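You operate a simulated robot arm through the tools that you are given. There is no shell and no other tool. Be economical: measure what you need, move in short steps, check, and stop when the job is done.

The job below is to be done with a simulated robot arm. You get a single attempt, and the scene is never put back.

TASK
Fetch the polisher and stand it on the pink amp card.

The check looks at the end state, three seconds after you hand in, the way a careful person would. Anything else that was tipped, shoved, dropped, spilled or broken makes it a failure.

THE ROBOT
A 5-joint arm with a two-finger parallel gripper, fixed in place. Base frame: the origin is at the foot of the arm, x ahead of it, y to its left, z up; the work surface is at about z = 0. Units: mm, degrees, N and s.
With the tool pointing down near the work surface it reaches from about 260 to 600 mm from the base axis. Its first joint turns from -66.0 to 66.0 degrees. The tool tilts only in the upright plane through the base axis and itself; it spins freely about its own axis. Payload 1.57 kg.
The TCP is the grasp point between the finger pads, 30 mm short of the fingertips. In the tool frame z runs along the fingers and y along their closing line. Largest opening 80 mm; finger width 17, thickness 12; the body of the gripper, 40 by 82 mm, starts 80 mm behind the TCP.
Orientation is told as [roll, pitch, yaw] about the base's x, y, z axes, in that order, counted from this pose: with the fingers straight down and closing along the base's y, the tool's x points along the base's -x, its y along +y and its z along -z.

THE INTERFACE
- The arm moves only by the tool jog_arm. Its argument "rows" is a list of rows, each a list of 3 entries, a list of its own where there are three numbers: the finger opening in mm, from 0 to 80, then the shift along the tool's x, y, z in mm, then the turn about the tool's z in degrees. In form: [[grip, [dx, dy, dz], spin], ...]. A call has 1 to 12 rows; each row is the pose to reach, as a shift and turn from the pose commanded when the call began, along the tool's axes at that moment. Each row takes 0.2 s and may step no farther than 50 mm and 8.6 degrees from the row before; otherwise, or with a gripper value out of range, the whole call is refused. Where a pose cannot be reached the arm comes as near as it can. A force on the tool above 40 N (or 10 N above the force at the start of the call, whichever is more), or a blocked arm, ends the call early, and 0.2 s more pass. Each finger travels about 153 mm/s and halts on what it meets, pressing with about 20 N; the grip force reading is that of the motor and also rises with nothing between the fingers. The clock runs only during rows and for 0.2 s after the last one: add rows that repeat a pose to give the fingers time. It gives the time, the measured TCP pose, the force on the tool (base axes), the opening and the grip force at its end, in the units of the frame above (readings bear some noise).
- Cameras (640 x 400 px; columns grow to the right, rows downward): "scene" is fixed at [45.9, 404.5, 524.5]; the picture's right is [-0.66, -0.75, 0.00], its down [-0.44, 0.38, -0.82] and it looks along [0.62, -0.54, -0.58] (base axes); focal length 333 px, centre (320, 200). "wrist" rides on the gripper at [72, -7, -122] in the tool frame; the picture's right is [0.09, 1.00, 0.00], its down [-0.84, 0.08, -0.54] and it looks along [-0.54, 0.05, 0.84] (tool axes); focal length 238 px, centre (320, 200). There is no depth. A picture from a camera that has moved, and an enlarged one, comes with that camera's place and axes in the base frame and with its lens.
- camera(camera): a new picture of that camera. No time passes.
- close_up(camera, box): a new picture of the part [left, top, right, bottom] of that camera's present view, enlarged. No time passes.
- sign_off(): hands the job in; it is judged then, once.

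Work in short steps. Places have to be worked out from the pictures, the camera data and where the tool is seen: move nearer, look again, correct. Check each grasp and each placing, and mend what went wrong. You have 90 turns and 46 pictures in all, those below and enlarged ones among them. Open the gripper and draw the arm clear of the work before you hand the job in, unless the task says otherwise; then end with one line.

The tools are called after "Emit:" as name(argument=value, ...) on one line, values as JSON. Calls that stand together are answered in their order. jog_arm: Moves the arm, as the interface text tells. Its arguments: {"type":"object","properties":{"rows":{"type":"array"}},"required":["rows"]} The other tools are called the same way: camera (camera) takes a picture; close_up (camera, box) takes an enlarged picture of a part of a camera's view; sign_off () hands the job in.

At the start:

```text
t: 0.0
tcp_pos: [309.4, -12.6, 261.1]
tool_rot: [0.0, 0.1, 0.0]
ft_force: [0.5, 0.5, 0.1]
grip_width: 80.1
gripper_force: 0.0
```

scene: 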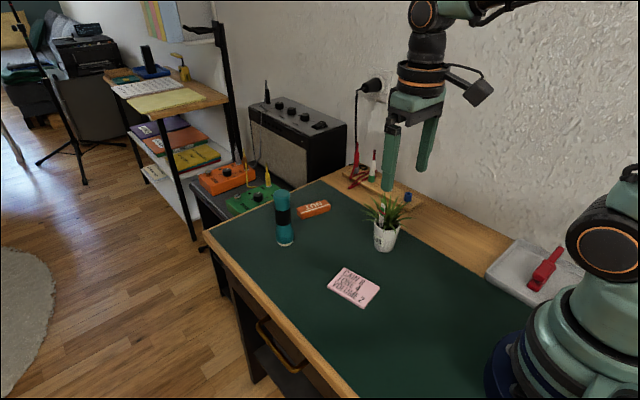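
wrist: 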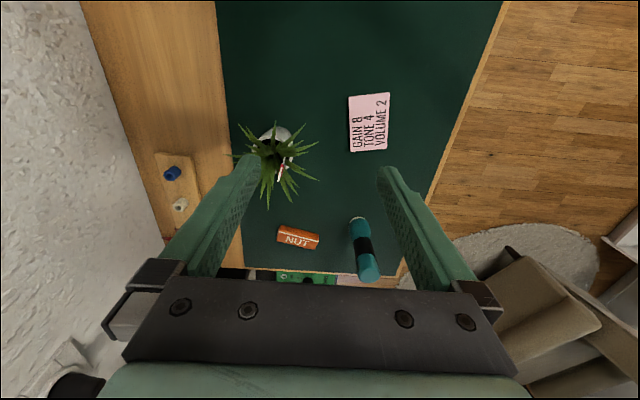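

The teal cylinder standing near (530, 90) looks like the polisher, and the card is near (335, 63). I'll look closer at both before moving.

Emit:
close_up(camera="scene", box=[240, 170, 420, 310])

Emit:
close_up(camera="wrist", box=[220, 80, 460, 290])

Emit:
close_up(camera="scene", box=[320, 130, 600, 310])

```text
2.86 times, centred on (330, 240) of scene
camera zoom: at [45.9, 404.5, 524.5], right [-0.66, -0.75, 0.0], down [-0.44, 0.38, -0.82], along [0.62, -0.54, -0.58], focal length 952 px, centre (291, 86)
```

zoom: 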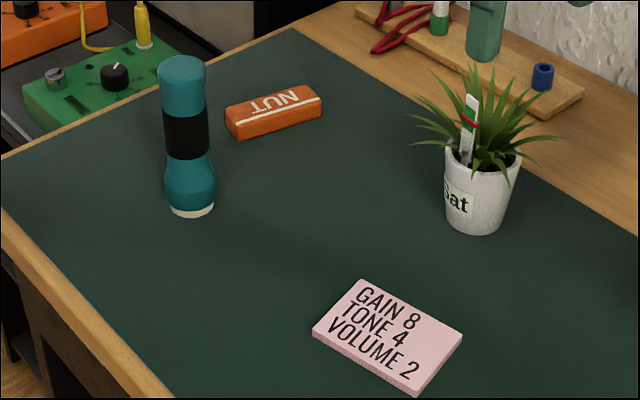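

```text
1.90 times, centred on (340, 185) of wrist
camera zoom: at [237.8, -19.3, 381.4], right [-0.09, 1.0, 0.0], down [0.84, 0.08, 0.54], along [0.54, 0.05, -0.84], focal length 454 px, centre (282, 229)
```

zoom: 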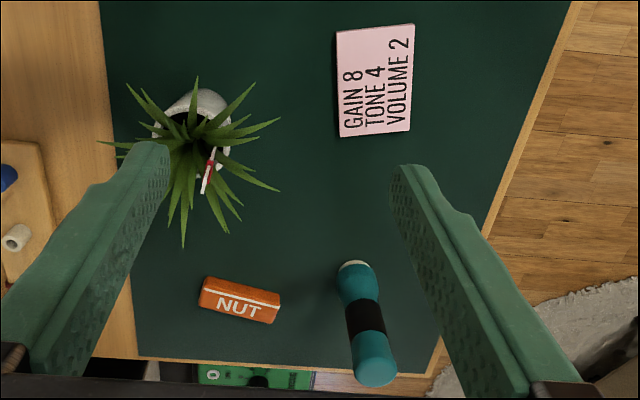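

```text
2.22 times, centred on (460, 220) of scene
camera zoom: at [45.9, 404.5, 524.5], right [-0.66, -0.75, 0.0], down [-0.44, 0.38, -0.82], along [0.62, -0.54, -0.58], focal length 740 px, centre (9, 156)
```

zoom: 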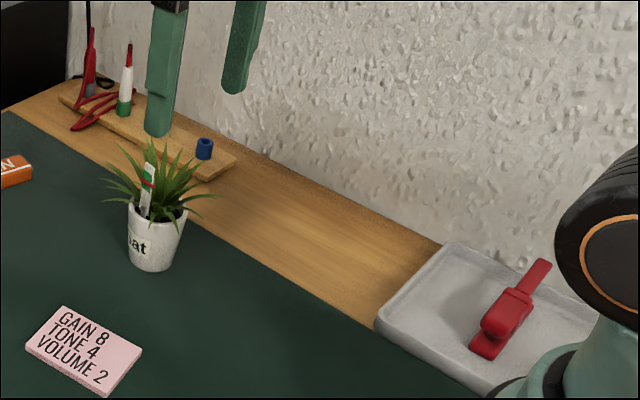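

The teal cylinder stands upright on its pale end at about (526, 87). It's roughly 140 mm tall and 38 mm across. The card's centre is about (331, 66) and the card is about 10 mm thick. I'll move up short of the polisher, still high, and look again.

Emit:
jog_arm(rows=[[80, [-26, 16, 10], 0], [80, [-52, 32, 20], 0], [80, [-78, 48, 30], 0], [80, [-104, 64, 40], 0], [80, [-130, 80, 50], 0], [80, [-150, 99, 61], 0], [80, [-150, 99, 61], 0]])

Emit:
camera(camera="wrist")

Emit:
camera(camera="scene")

```text
t: 1.6
tcp_pos: [461.2, 87.7, 198.7]
tool_rot: [0.0, 0.1, 0.0]
ft_force: [0.5, 0.7, 0.0]
grip_width: 80.0
gripper_force: 0.1
```

```text
40 pictures are left
camera wrist: at [388.7, 80.8, 320.5], right [-0.09, 1.0, 0.0], down [0.84, 0.08, 0.54], along [0.54, 0.05, -0.84], focal length 238 px, centre (320, 200)
```

wrist: 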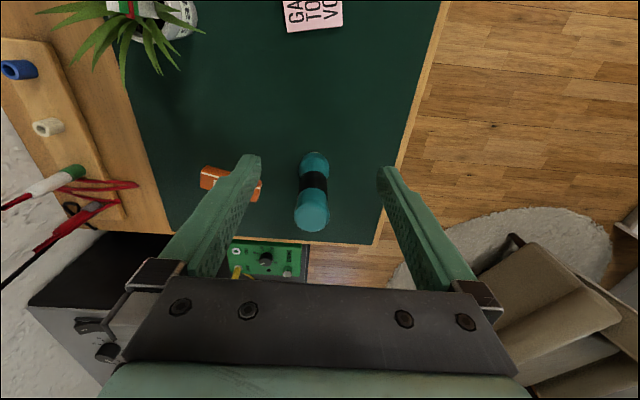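

```text
39 pictures are left
```

scene: 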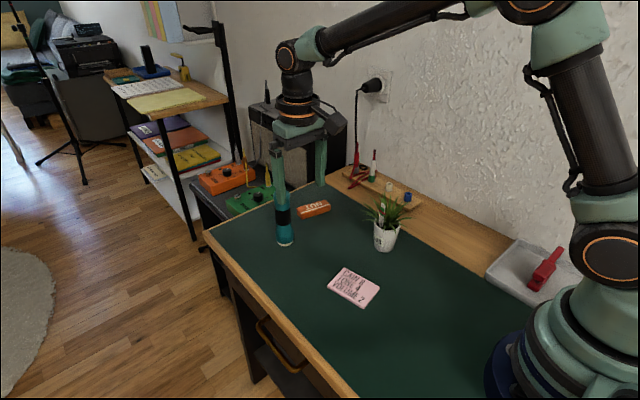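

The new view puts the polisher axis at about (524, 85). I'll move above it at this height and check the reach before descending.

Emit:
jog_arm(rows=[[80, [-20, -1, 0], 0], [80, [-42, -2, 0], 0], [80, [-63, -2.5, 0], 0], [80, [-63, -2.5, 0], 0]])

Emit:
camera(camera="wrist")

```text
t: 2.6
tcp_pos: [522.8, 83.2, 198.2]
tool_rot: [0.1, 0.0, 0.0]
ft_force: [0.3, -0.1, -0.2]
grip_width: 79.6
gripper_force: 0.0
```

```text
38 pictures are left
camera wrist: at [451.2, 76.9, 319.7], right [-0.09, 1.0, 0.0], down [0.84, 0.08, 0.54], along [0.54, 0.05, -0.84], focal length 238 px, centre (320, 200)
```

wrist: 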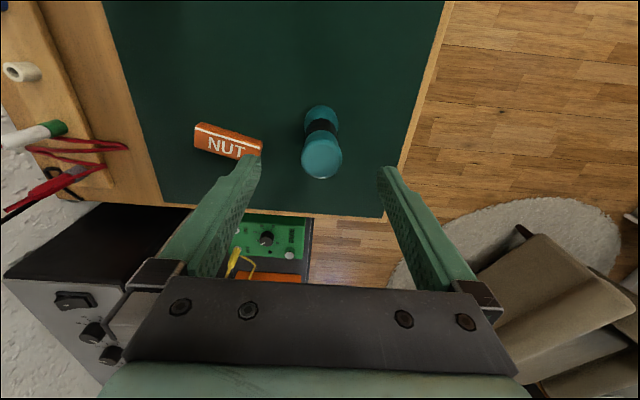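

The polisher top is at about (525, 85), nearly under the tool. I'll correct by 2 mm and descend to z≈75, with the fingers open on either side of it.

Emit:
jog_arm(rows=[[80, [-2, 2, 20], 0], [80, [-2, 2, 45], 0], [80, [-2, 2, 70], 0], [80, [-2, 2, 95], 0], [80, [-2, 2, 112], 0], [80, [-2, 2, 121], 0], [80, [-2, 2, 121], 0]])

Emit:
camera(camera="wrist")

Emit:
close_up(camera="scene", box=[200, 90, 380, 270])

```text
t: 4.2
tcp_pos: [526.3, 86.1, 79.0]
tool_rot: [0.0, 0.0, 0.1]
ft_force: [0.0, -0.3, -0.2]
grip_width: 80.1
gripper_force: 0.0
```

```text
37 pictures are left
camera wrist: at [452.6, 78.9, 199.7], right [-0.09, 1.0, 0.0], down [0.84, 0.08, 0.54], along [0.54, 0.05, -0.84], focal length 238 px, centre (320, 200)
```

wrist: 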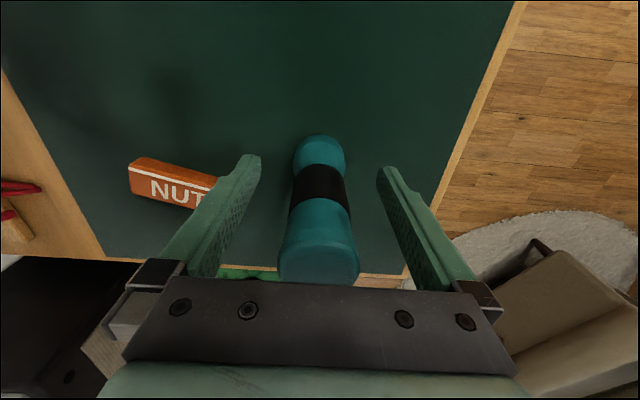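

```text
2.22 times, centred on (290, 180) of scene
camera zoom: at [45.9, 404.5, 524.5], right [-0.66, -0.75, 0.0], down [-0.44, 0.38, -0.82], along [0.62, -0.54, -0.58], focal length 740 px, centre (387, 244)
```

zoom: 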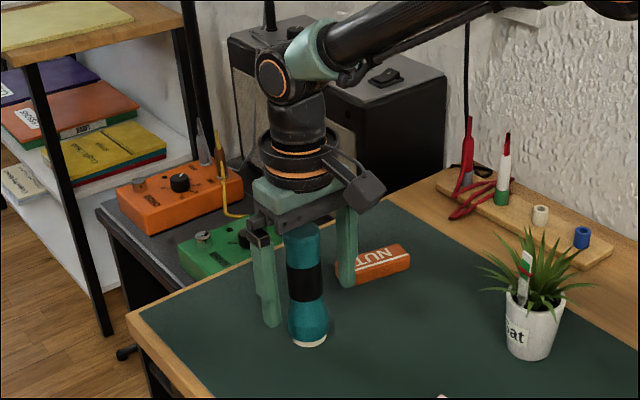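

The polisher is centred between the fingers with its band at pad height. Now closing.

Emit:
jog_arm(rows=[[60, [0, 0, 0], 0], [46, [0, 0, 0], 0], [38, [0, 0, 0], 0], [30, [0, 0, 0], 0], [20, [0, 0, 0], 0], [20, [0, 0, 0], 0]])

Emit:
close_up(camera="scene", box=[200, 90, 380, 270])

```text
t: 5.6
tcp_pos: [525.5, 86.2, 77.8]
tool_rot: [0.0, -0.1, 0.0]
ft_force: [0.1, 2.0, -0.2]
grip_width: 33.4
gripper_force: 20.7
```

```text
2.22 times, centred on (290, 180) of scene
camera zoom: at [45.9, 404.5, 524.5], right [-0.66, -0.75, 0.0], down [-0.44, 0.38, -0.82], along [0.62, -0.54, -0.58], focal length 740 px, centre (387, 244)
```

zoom: 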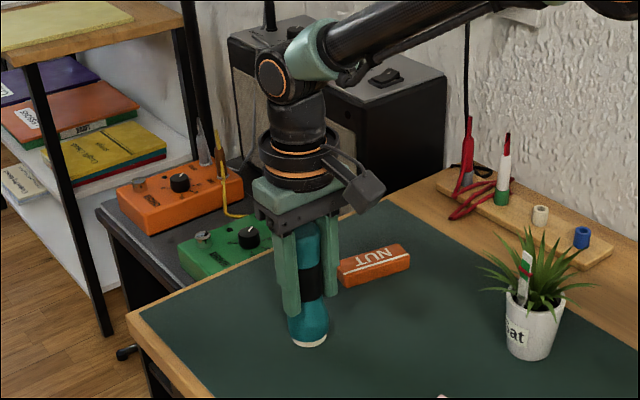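

It's gripped at 33 mm with a firm force. I'll lift slowly by 50 mm.

Emit:
jog_arm(rows=[[20, [0, 0, -4], 0], [20, [0, 0, -12], 0], [20, [0, 0, -25], 0], [20, [0, 0, -40], 0], [20, [0, 0, -50], 0], [20, [0, 0, -50], 0]])

Emit:
camera(camera="scene")

```text
t: 7.0
tcp_pos: [524.5, 86.3, 128.5]
tool_rot: [0.1, 0.0, 0.0]
ft_force: [0.0, 0.1, -2.3]
grip_width: 33.4
gripper_force: 20.2
```

```text
34 pictures are left
```

scene: 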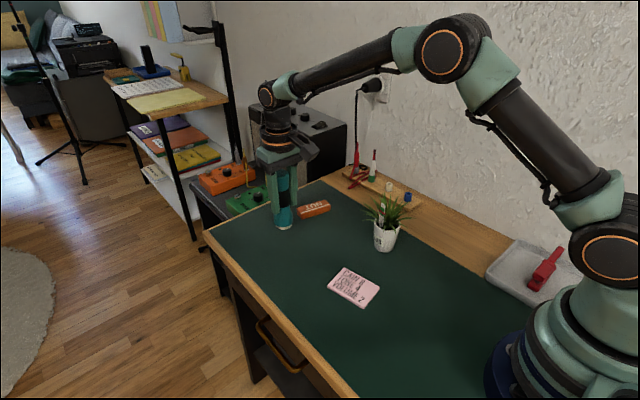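

The polisher is held and upright. I'll carry it to above the card at about (331, 66), keeping the height.

Emit:
jog_arm(rows=[[20, [12, -1, 0], 0], [20, [34, -3, 0], 0], [20, [62, -6, 0], 0], [20, [92, -9, 0], 0], [20, [122, -12, 0], 0], [20, [150, -16, 0], 0], [20, [174, -18, 0], 0], [20, [188, -20, 0], 0], [20, [194, -20, 0], 0], [20, [194, -20, 0], 0]])

Emit:
camera(camera="wrist")

Emit:
close_up(camera="scene", box=[260, 140, 460, 320])

```text
t: 9.2
tcp_pos: [330.0, 66.8, 128.2]
tool_rot: [0.0, 0.0, 0.0]
ft_force: [-1.0, 0.3, -2.1]
grip_width: 33.5
gripper_force: 19.8
```

```text
33 pictures are left
camera wrist: at [258.5, 59.4, 249.8], right [-0.09, 1.0, 0.0], down [0.84, 0.08, 0.54], along [0.54, 0.05, -0.84], focal length 238 px, centre (320, 200)
```

wrist: 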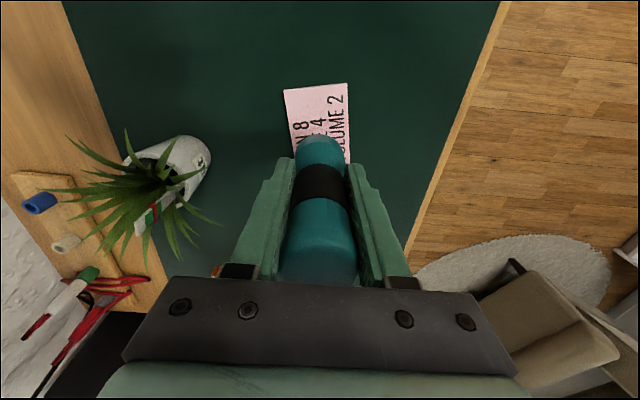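

```text
2.22 times, centred on (360, 230) of scene
camera zoom: at [45.9, 404.5, 524.5], right [-0.66, -0.75, 0.0], down [-0.44, 0.38, -0.82], along [0.62, -0.54, -0.58], focal length 740 px, centre (231, 133)
```

zoom: 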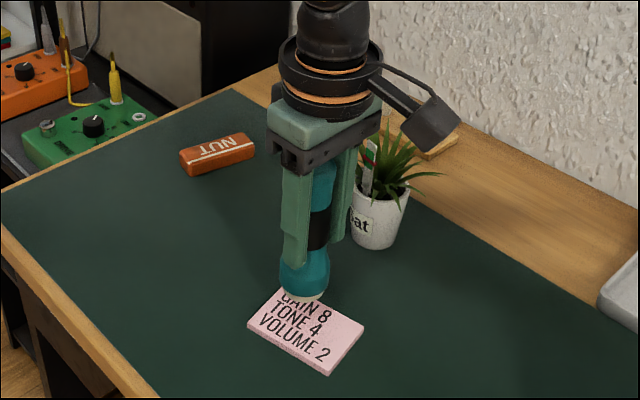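

The card centre works out to about (331, 65) and the tool is over it. The polisher's base is at about z=50, so I'll lower it by 36 mm.

Emit:
jog_arm(rows=[[20, [-1, -1.5, 10], 0], [20, [-1, -1.5, 22], 0], [20, [-1, -1.5, 32], 0], [20, [-1, -1.5, 36], 0], [20, [-1, -1.5, 36], 0]])

Emit:
close_up(camera="scene", box=[310, 220, 400, 320])

```text
t: 10.4
tcp_pos: [332.5, 64.2, 92.4]
tool_rot: [0.0, 0.0, 0.1]
ft_force: [0.1, 0.4, -1.7]
grip_width: 33.5
gripper_force: 19.6
```

```text
4.00 times, centred on (355, 270) of scene
camera zoom: at [45.9, 404.5, 524.5], right [-0.66, -0.75, 0.0], down [-0.44, 0.38, -0.82], along [0.62, -0.54, -0.58], focal length 1332 px, centre (180, -80)
```

zoom: 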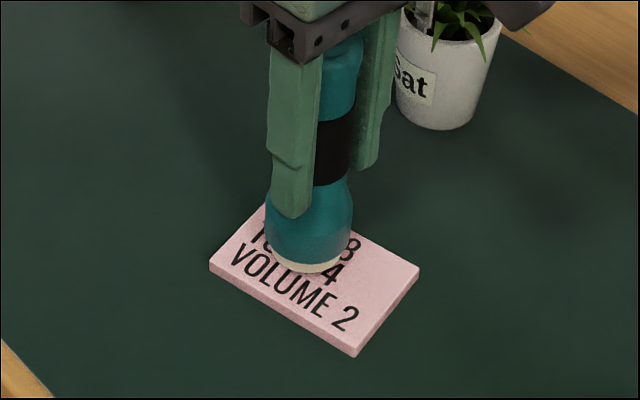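

It's centred on the card with a few mm left to go. I'll lower in 1 mm steps and watch the force.

Emit:
jog_arm(rows=[[20, [0, 0, 1], 0], [20, [0, 0, 2], 0], [20, [0, 0, 3], 0], [20, [0, 0, 3], 0]])

```text
t: 11.4
tcp_pos: [332.4, 65.0, 89.9]
tool_rot: [-0.1, -0.1, 0.1]
ft_force: [-1.0, 0.1, -3.3]
grip_width: 33.6
gripper_force: 20.1
```

No contact yet, so I'll keep going down.

Emit:
jog_arm(rows=[[20, [0, 0, 1], 0], [20, [0, 0, 2], 0], [20, [0, 0, 2], 0]])

```text
t: 12.2
tcp_pos: [332.8, 64.8, 87.8]
tool_rot: [0.0, 0.0, 0.0]
ft_force: [0.1, 0.5, -2.9]
grip_width: 33.0
gripper_force: 20.1
```

Still about −3 N, which is just the weight. I'll step down again.

Emit:
jog_arm(rows=[[20, [0, 0, 1], 0], [20, [0, 0, 1], 0]])

Emit:
close_up(camera="scene", box=[310, 220, 400, 320])

```text
t: 12.8
tcp_pos: [333.3, 64.8, 86.3]
tool_rot: [-0.1, -0.1, 0.1]
ft_force: [-3.3, 0.2, 7.9]
grip_width: 33.5
gripper_force: 19.8
```

```text
4.00 times, centred on (355, 270) of scene
camera zoom: at [45.8, 404.5, 524.5], right [-0.66, -0.75, 0.0], down [-0.44, 0.38, -0.82], along [0.62, -0.54, -0.58], focal length 1332 px, centre (180, -80)
```

zoom: 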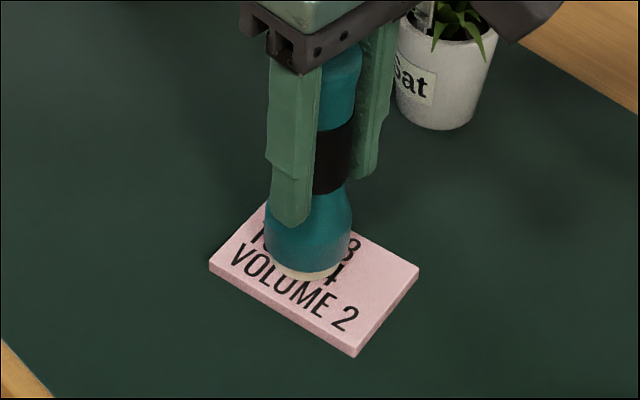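

Contact: the vertical force went to +7.9 N and the base sits on the card. I'll open the gripper in steps.

Emit:
jog_arm(rows=[[34, [0, 0, -0.3], 0], [38, [0, 0, -0.3], 0], [48, [0, 0, -0.3], 0], [62, [0, 0, -0.3], 0], [80, [0, 0, -0.3], 0], [80, [0, 0, -0.3], 0]])

Emit:
close_up(camera="scene", box=[260, 140, 460, 320])

Emit:
camera(camera="wrist")

```text
t: 14.2
tcp_pos: [332.5, 65.0, 86.2]
tool_rot: [0.1, 0.1, 0.0]
ft_force: [0.4, -0.1, 0.5]
grip_width: 80.1
gripper_force: 0.0
```

```text
2.22 times, centred on (360, 230) of scene
camera zoom: at [45.9, 404.5, 524.5], right [-0.66, -0.75, 0.0], down [-0.44, 0.38, -0.82], along [0.62, -0.54, -0.58], focal length 740 px, centre (231, 133)
```

zoom: 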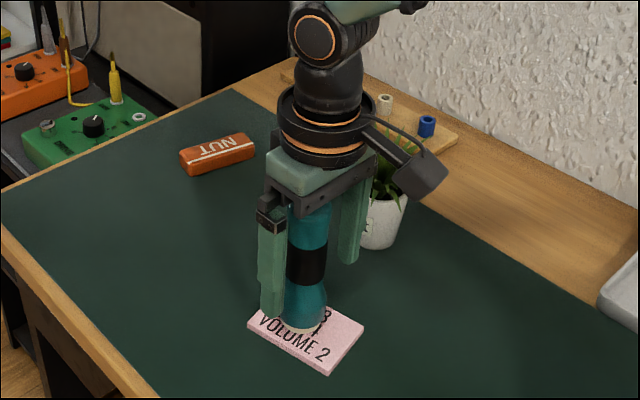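

```text
28 pictures are left
camera wrist: at [259.8, 57.7, 207.6], right [-0.09, 1.0, 0.0], down [0.84, 0.08, 0.54], along [0.54, 0.05, -0.84], focal length 238 px, centre (320, 200)
```

wrist: 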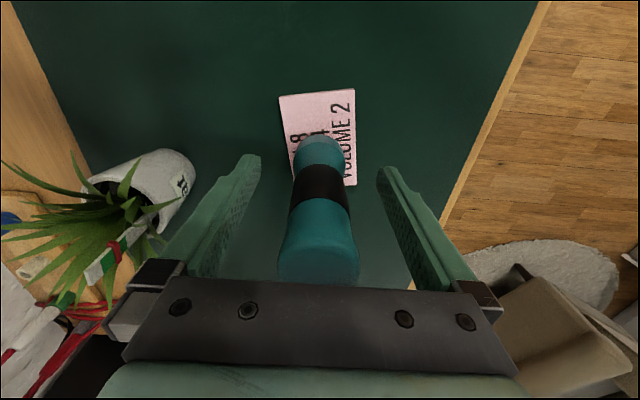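

It's released and standing, with the fingers clear on both sides. I'll raise the arm straight up.

Emit:
jog_arm(rows=[[80, [0, 0, -10], 0], [80, [0, 0, -30], 0], [80, [0, 0, -55], 0], [80, [0, 0, -80], 0], [80, [0, 0, -110], 0], [80, [0, 0, -140], 0], [80, [0, 0, -165], 0], [80, [0, 0, -165], 0]])

Emit:
camera(camera="scene")

Emit:
camera(camera="wrist")

```text
t: 16.0
tcp_pos: [331.3, 65.4, 251.8]
tool_rot: [0.0, -0.1, 0.0]
ft_force: [-0.3, 0.6, 0.5]
grip_width: 79.9
gripper_force: 0.1
```

```text
27 pictures are left
```

scene: 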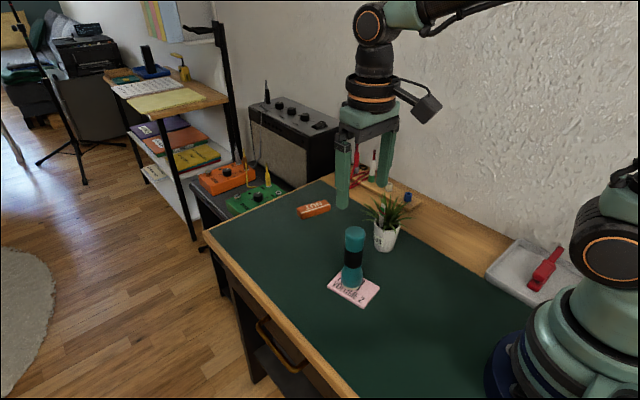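

```text
26 pictures are left
camera wrist: at [259.1, 57.5, 372.8], right [-0.09, 1.0, 0.0], down [0.84, 0.08, 0.54], along [0.54, 0.05, -0.84], focal length 238 px, centre (320, 200)
```

wrist: 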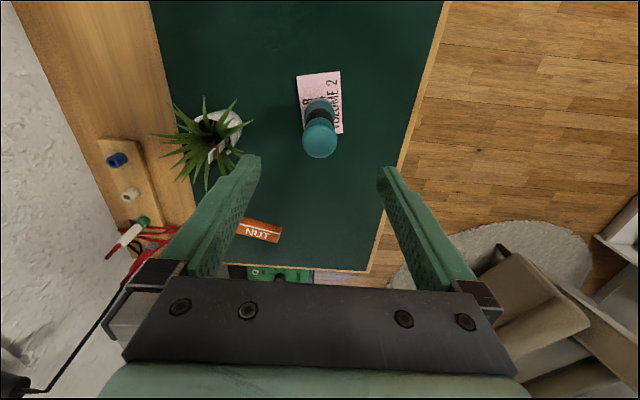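

The polisher stands upright in the middle of the pink card. Nothing else has moved, and the arm is clear with the gripper open. Handing in.

Emit:
sign_off()

```text
The job is handed in.
```

I stood the polisher (the teal cylinder with the black band) upright on the pink amp card, and the last pictures showed nothing else disturbed.
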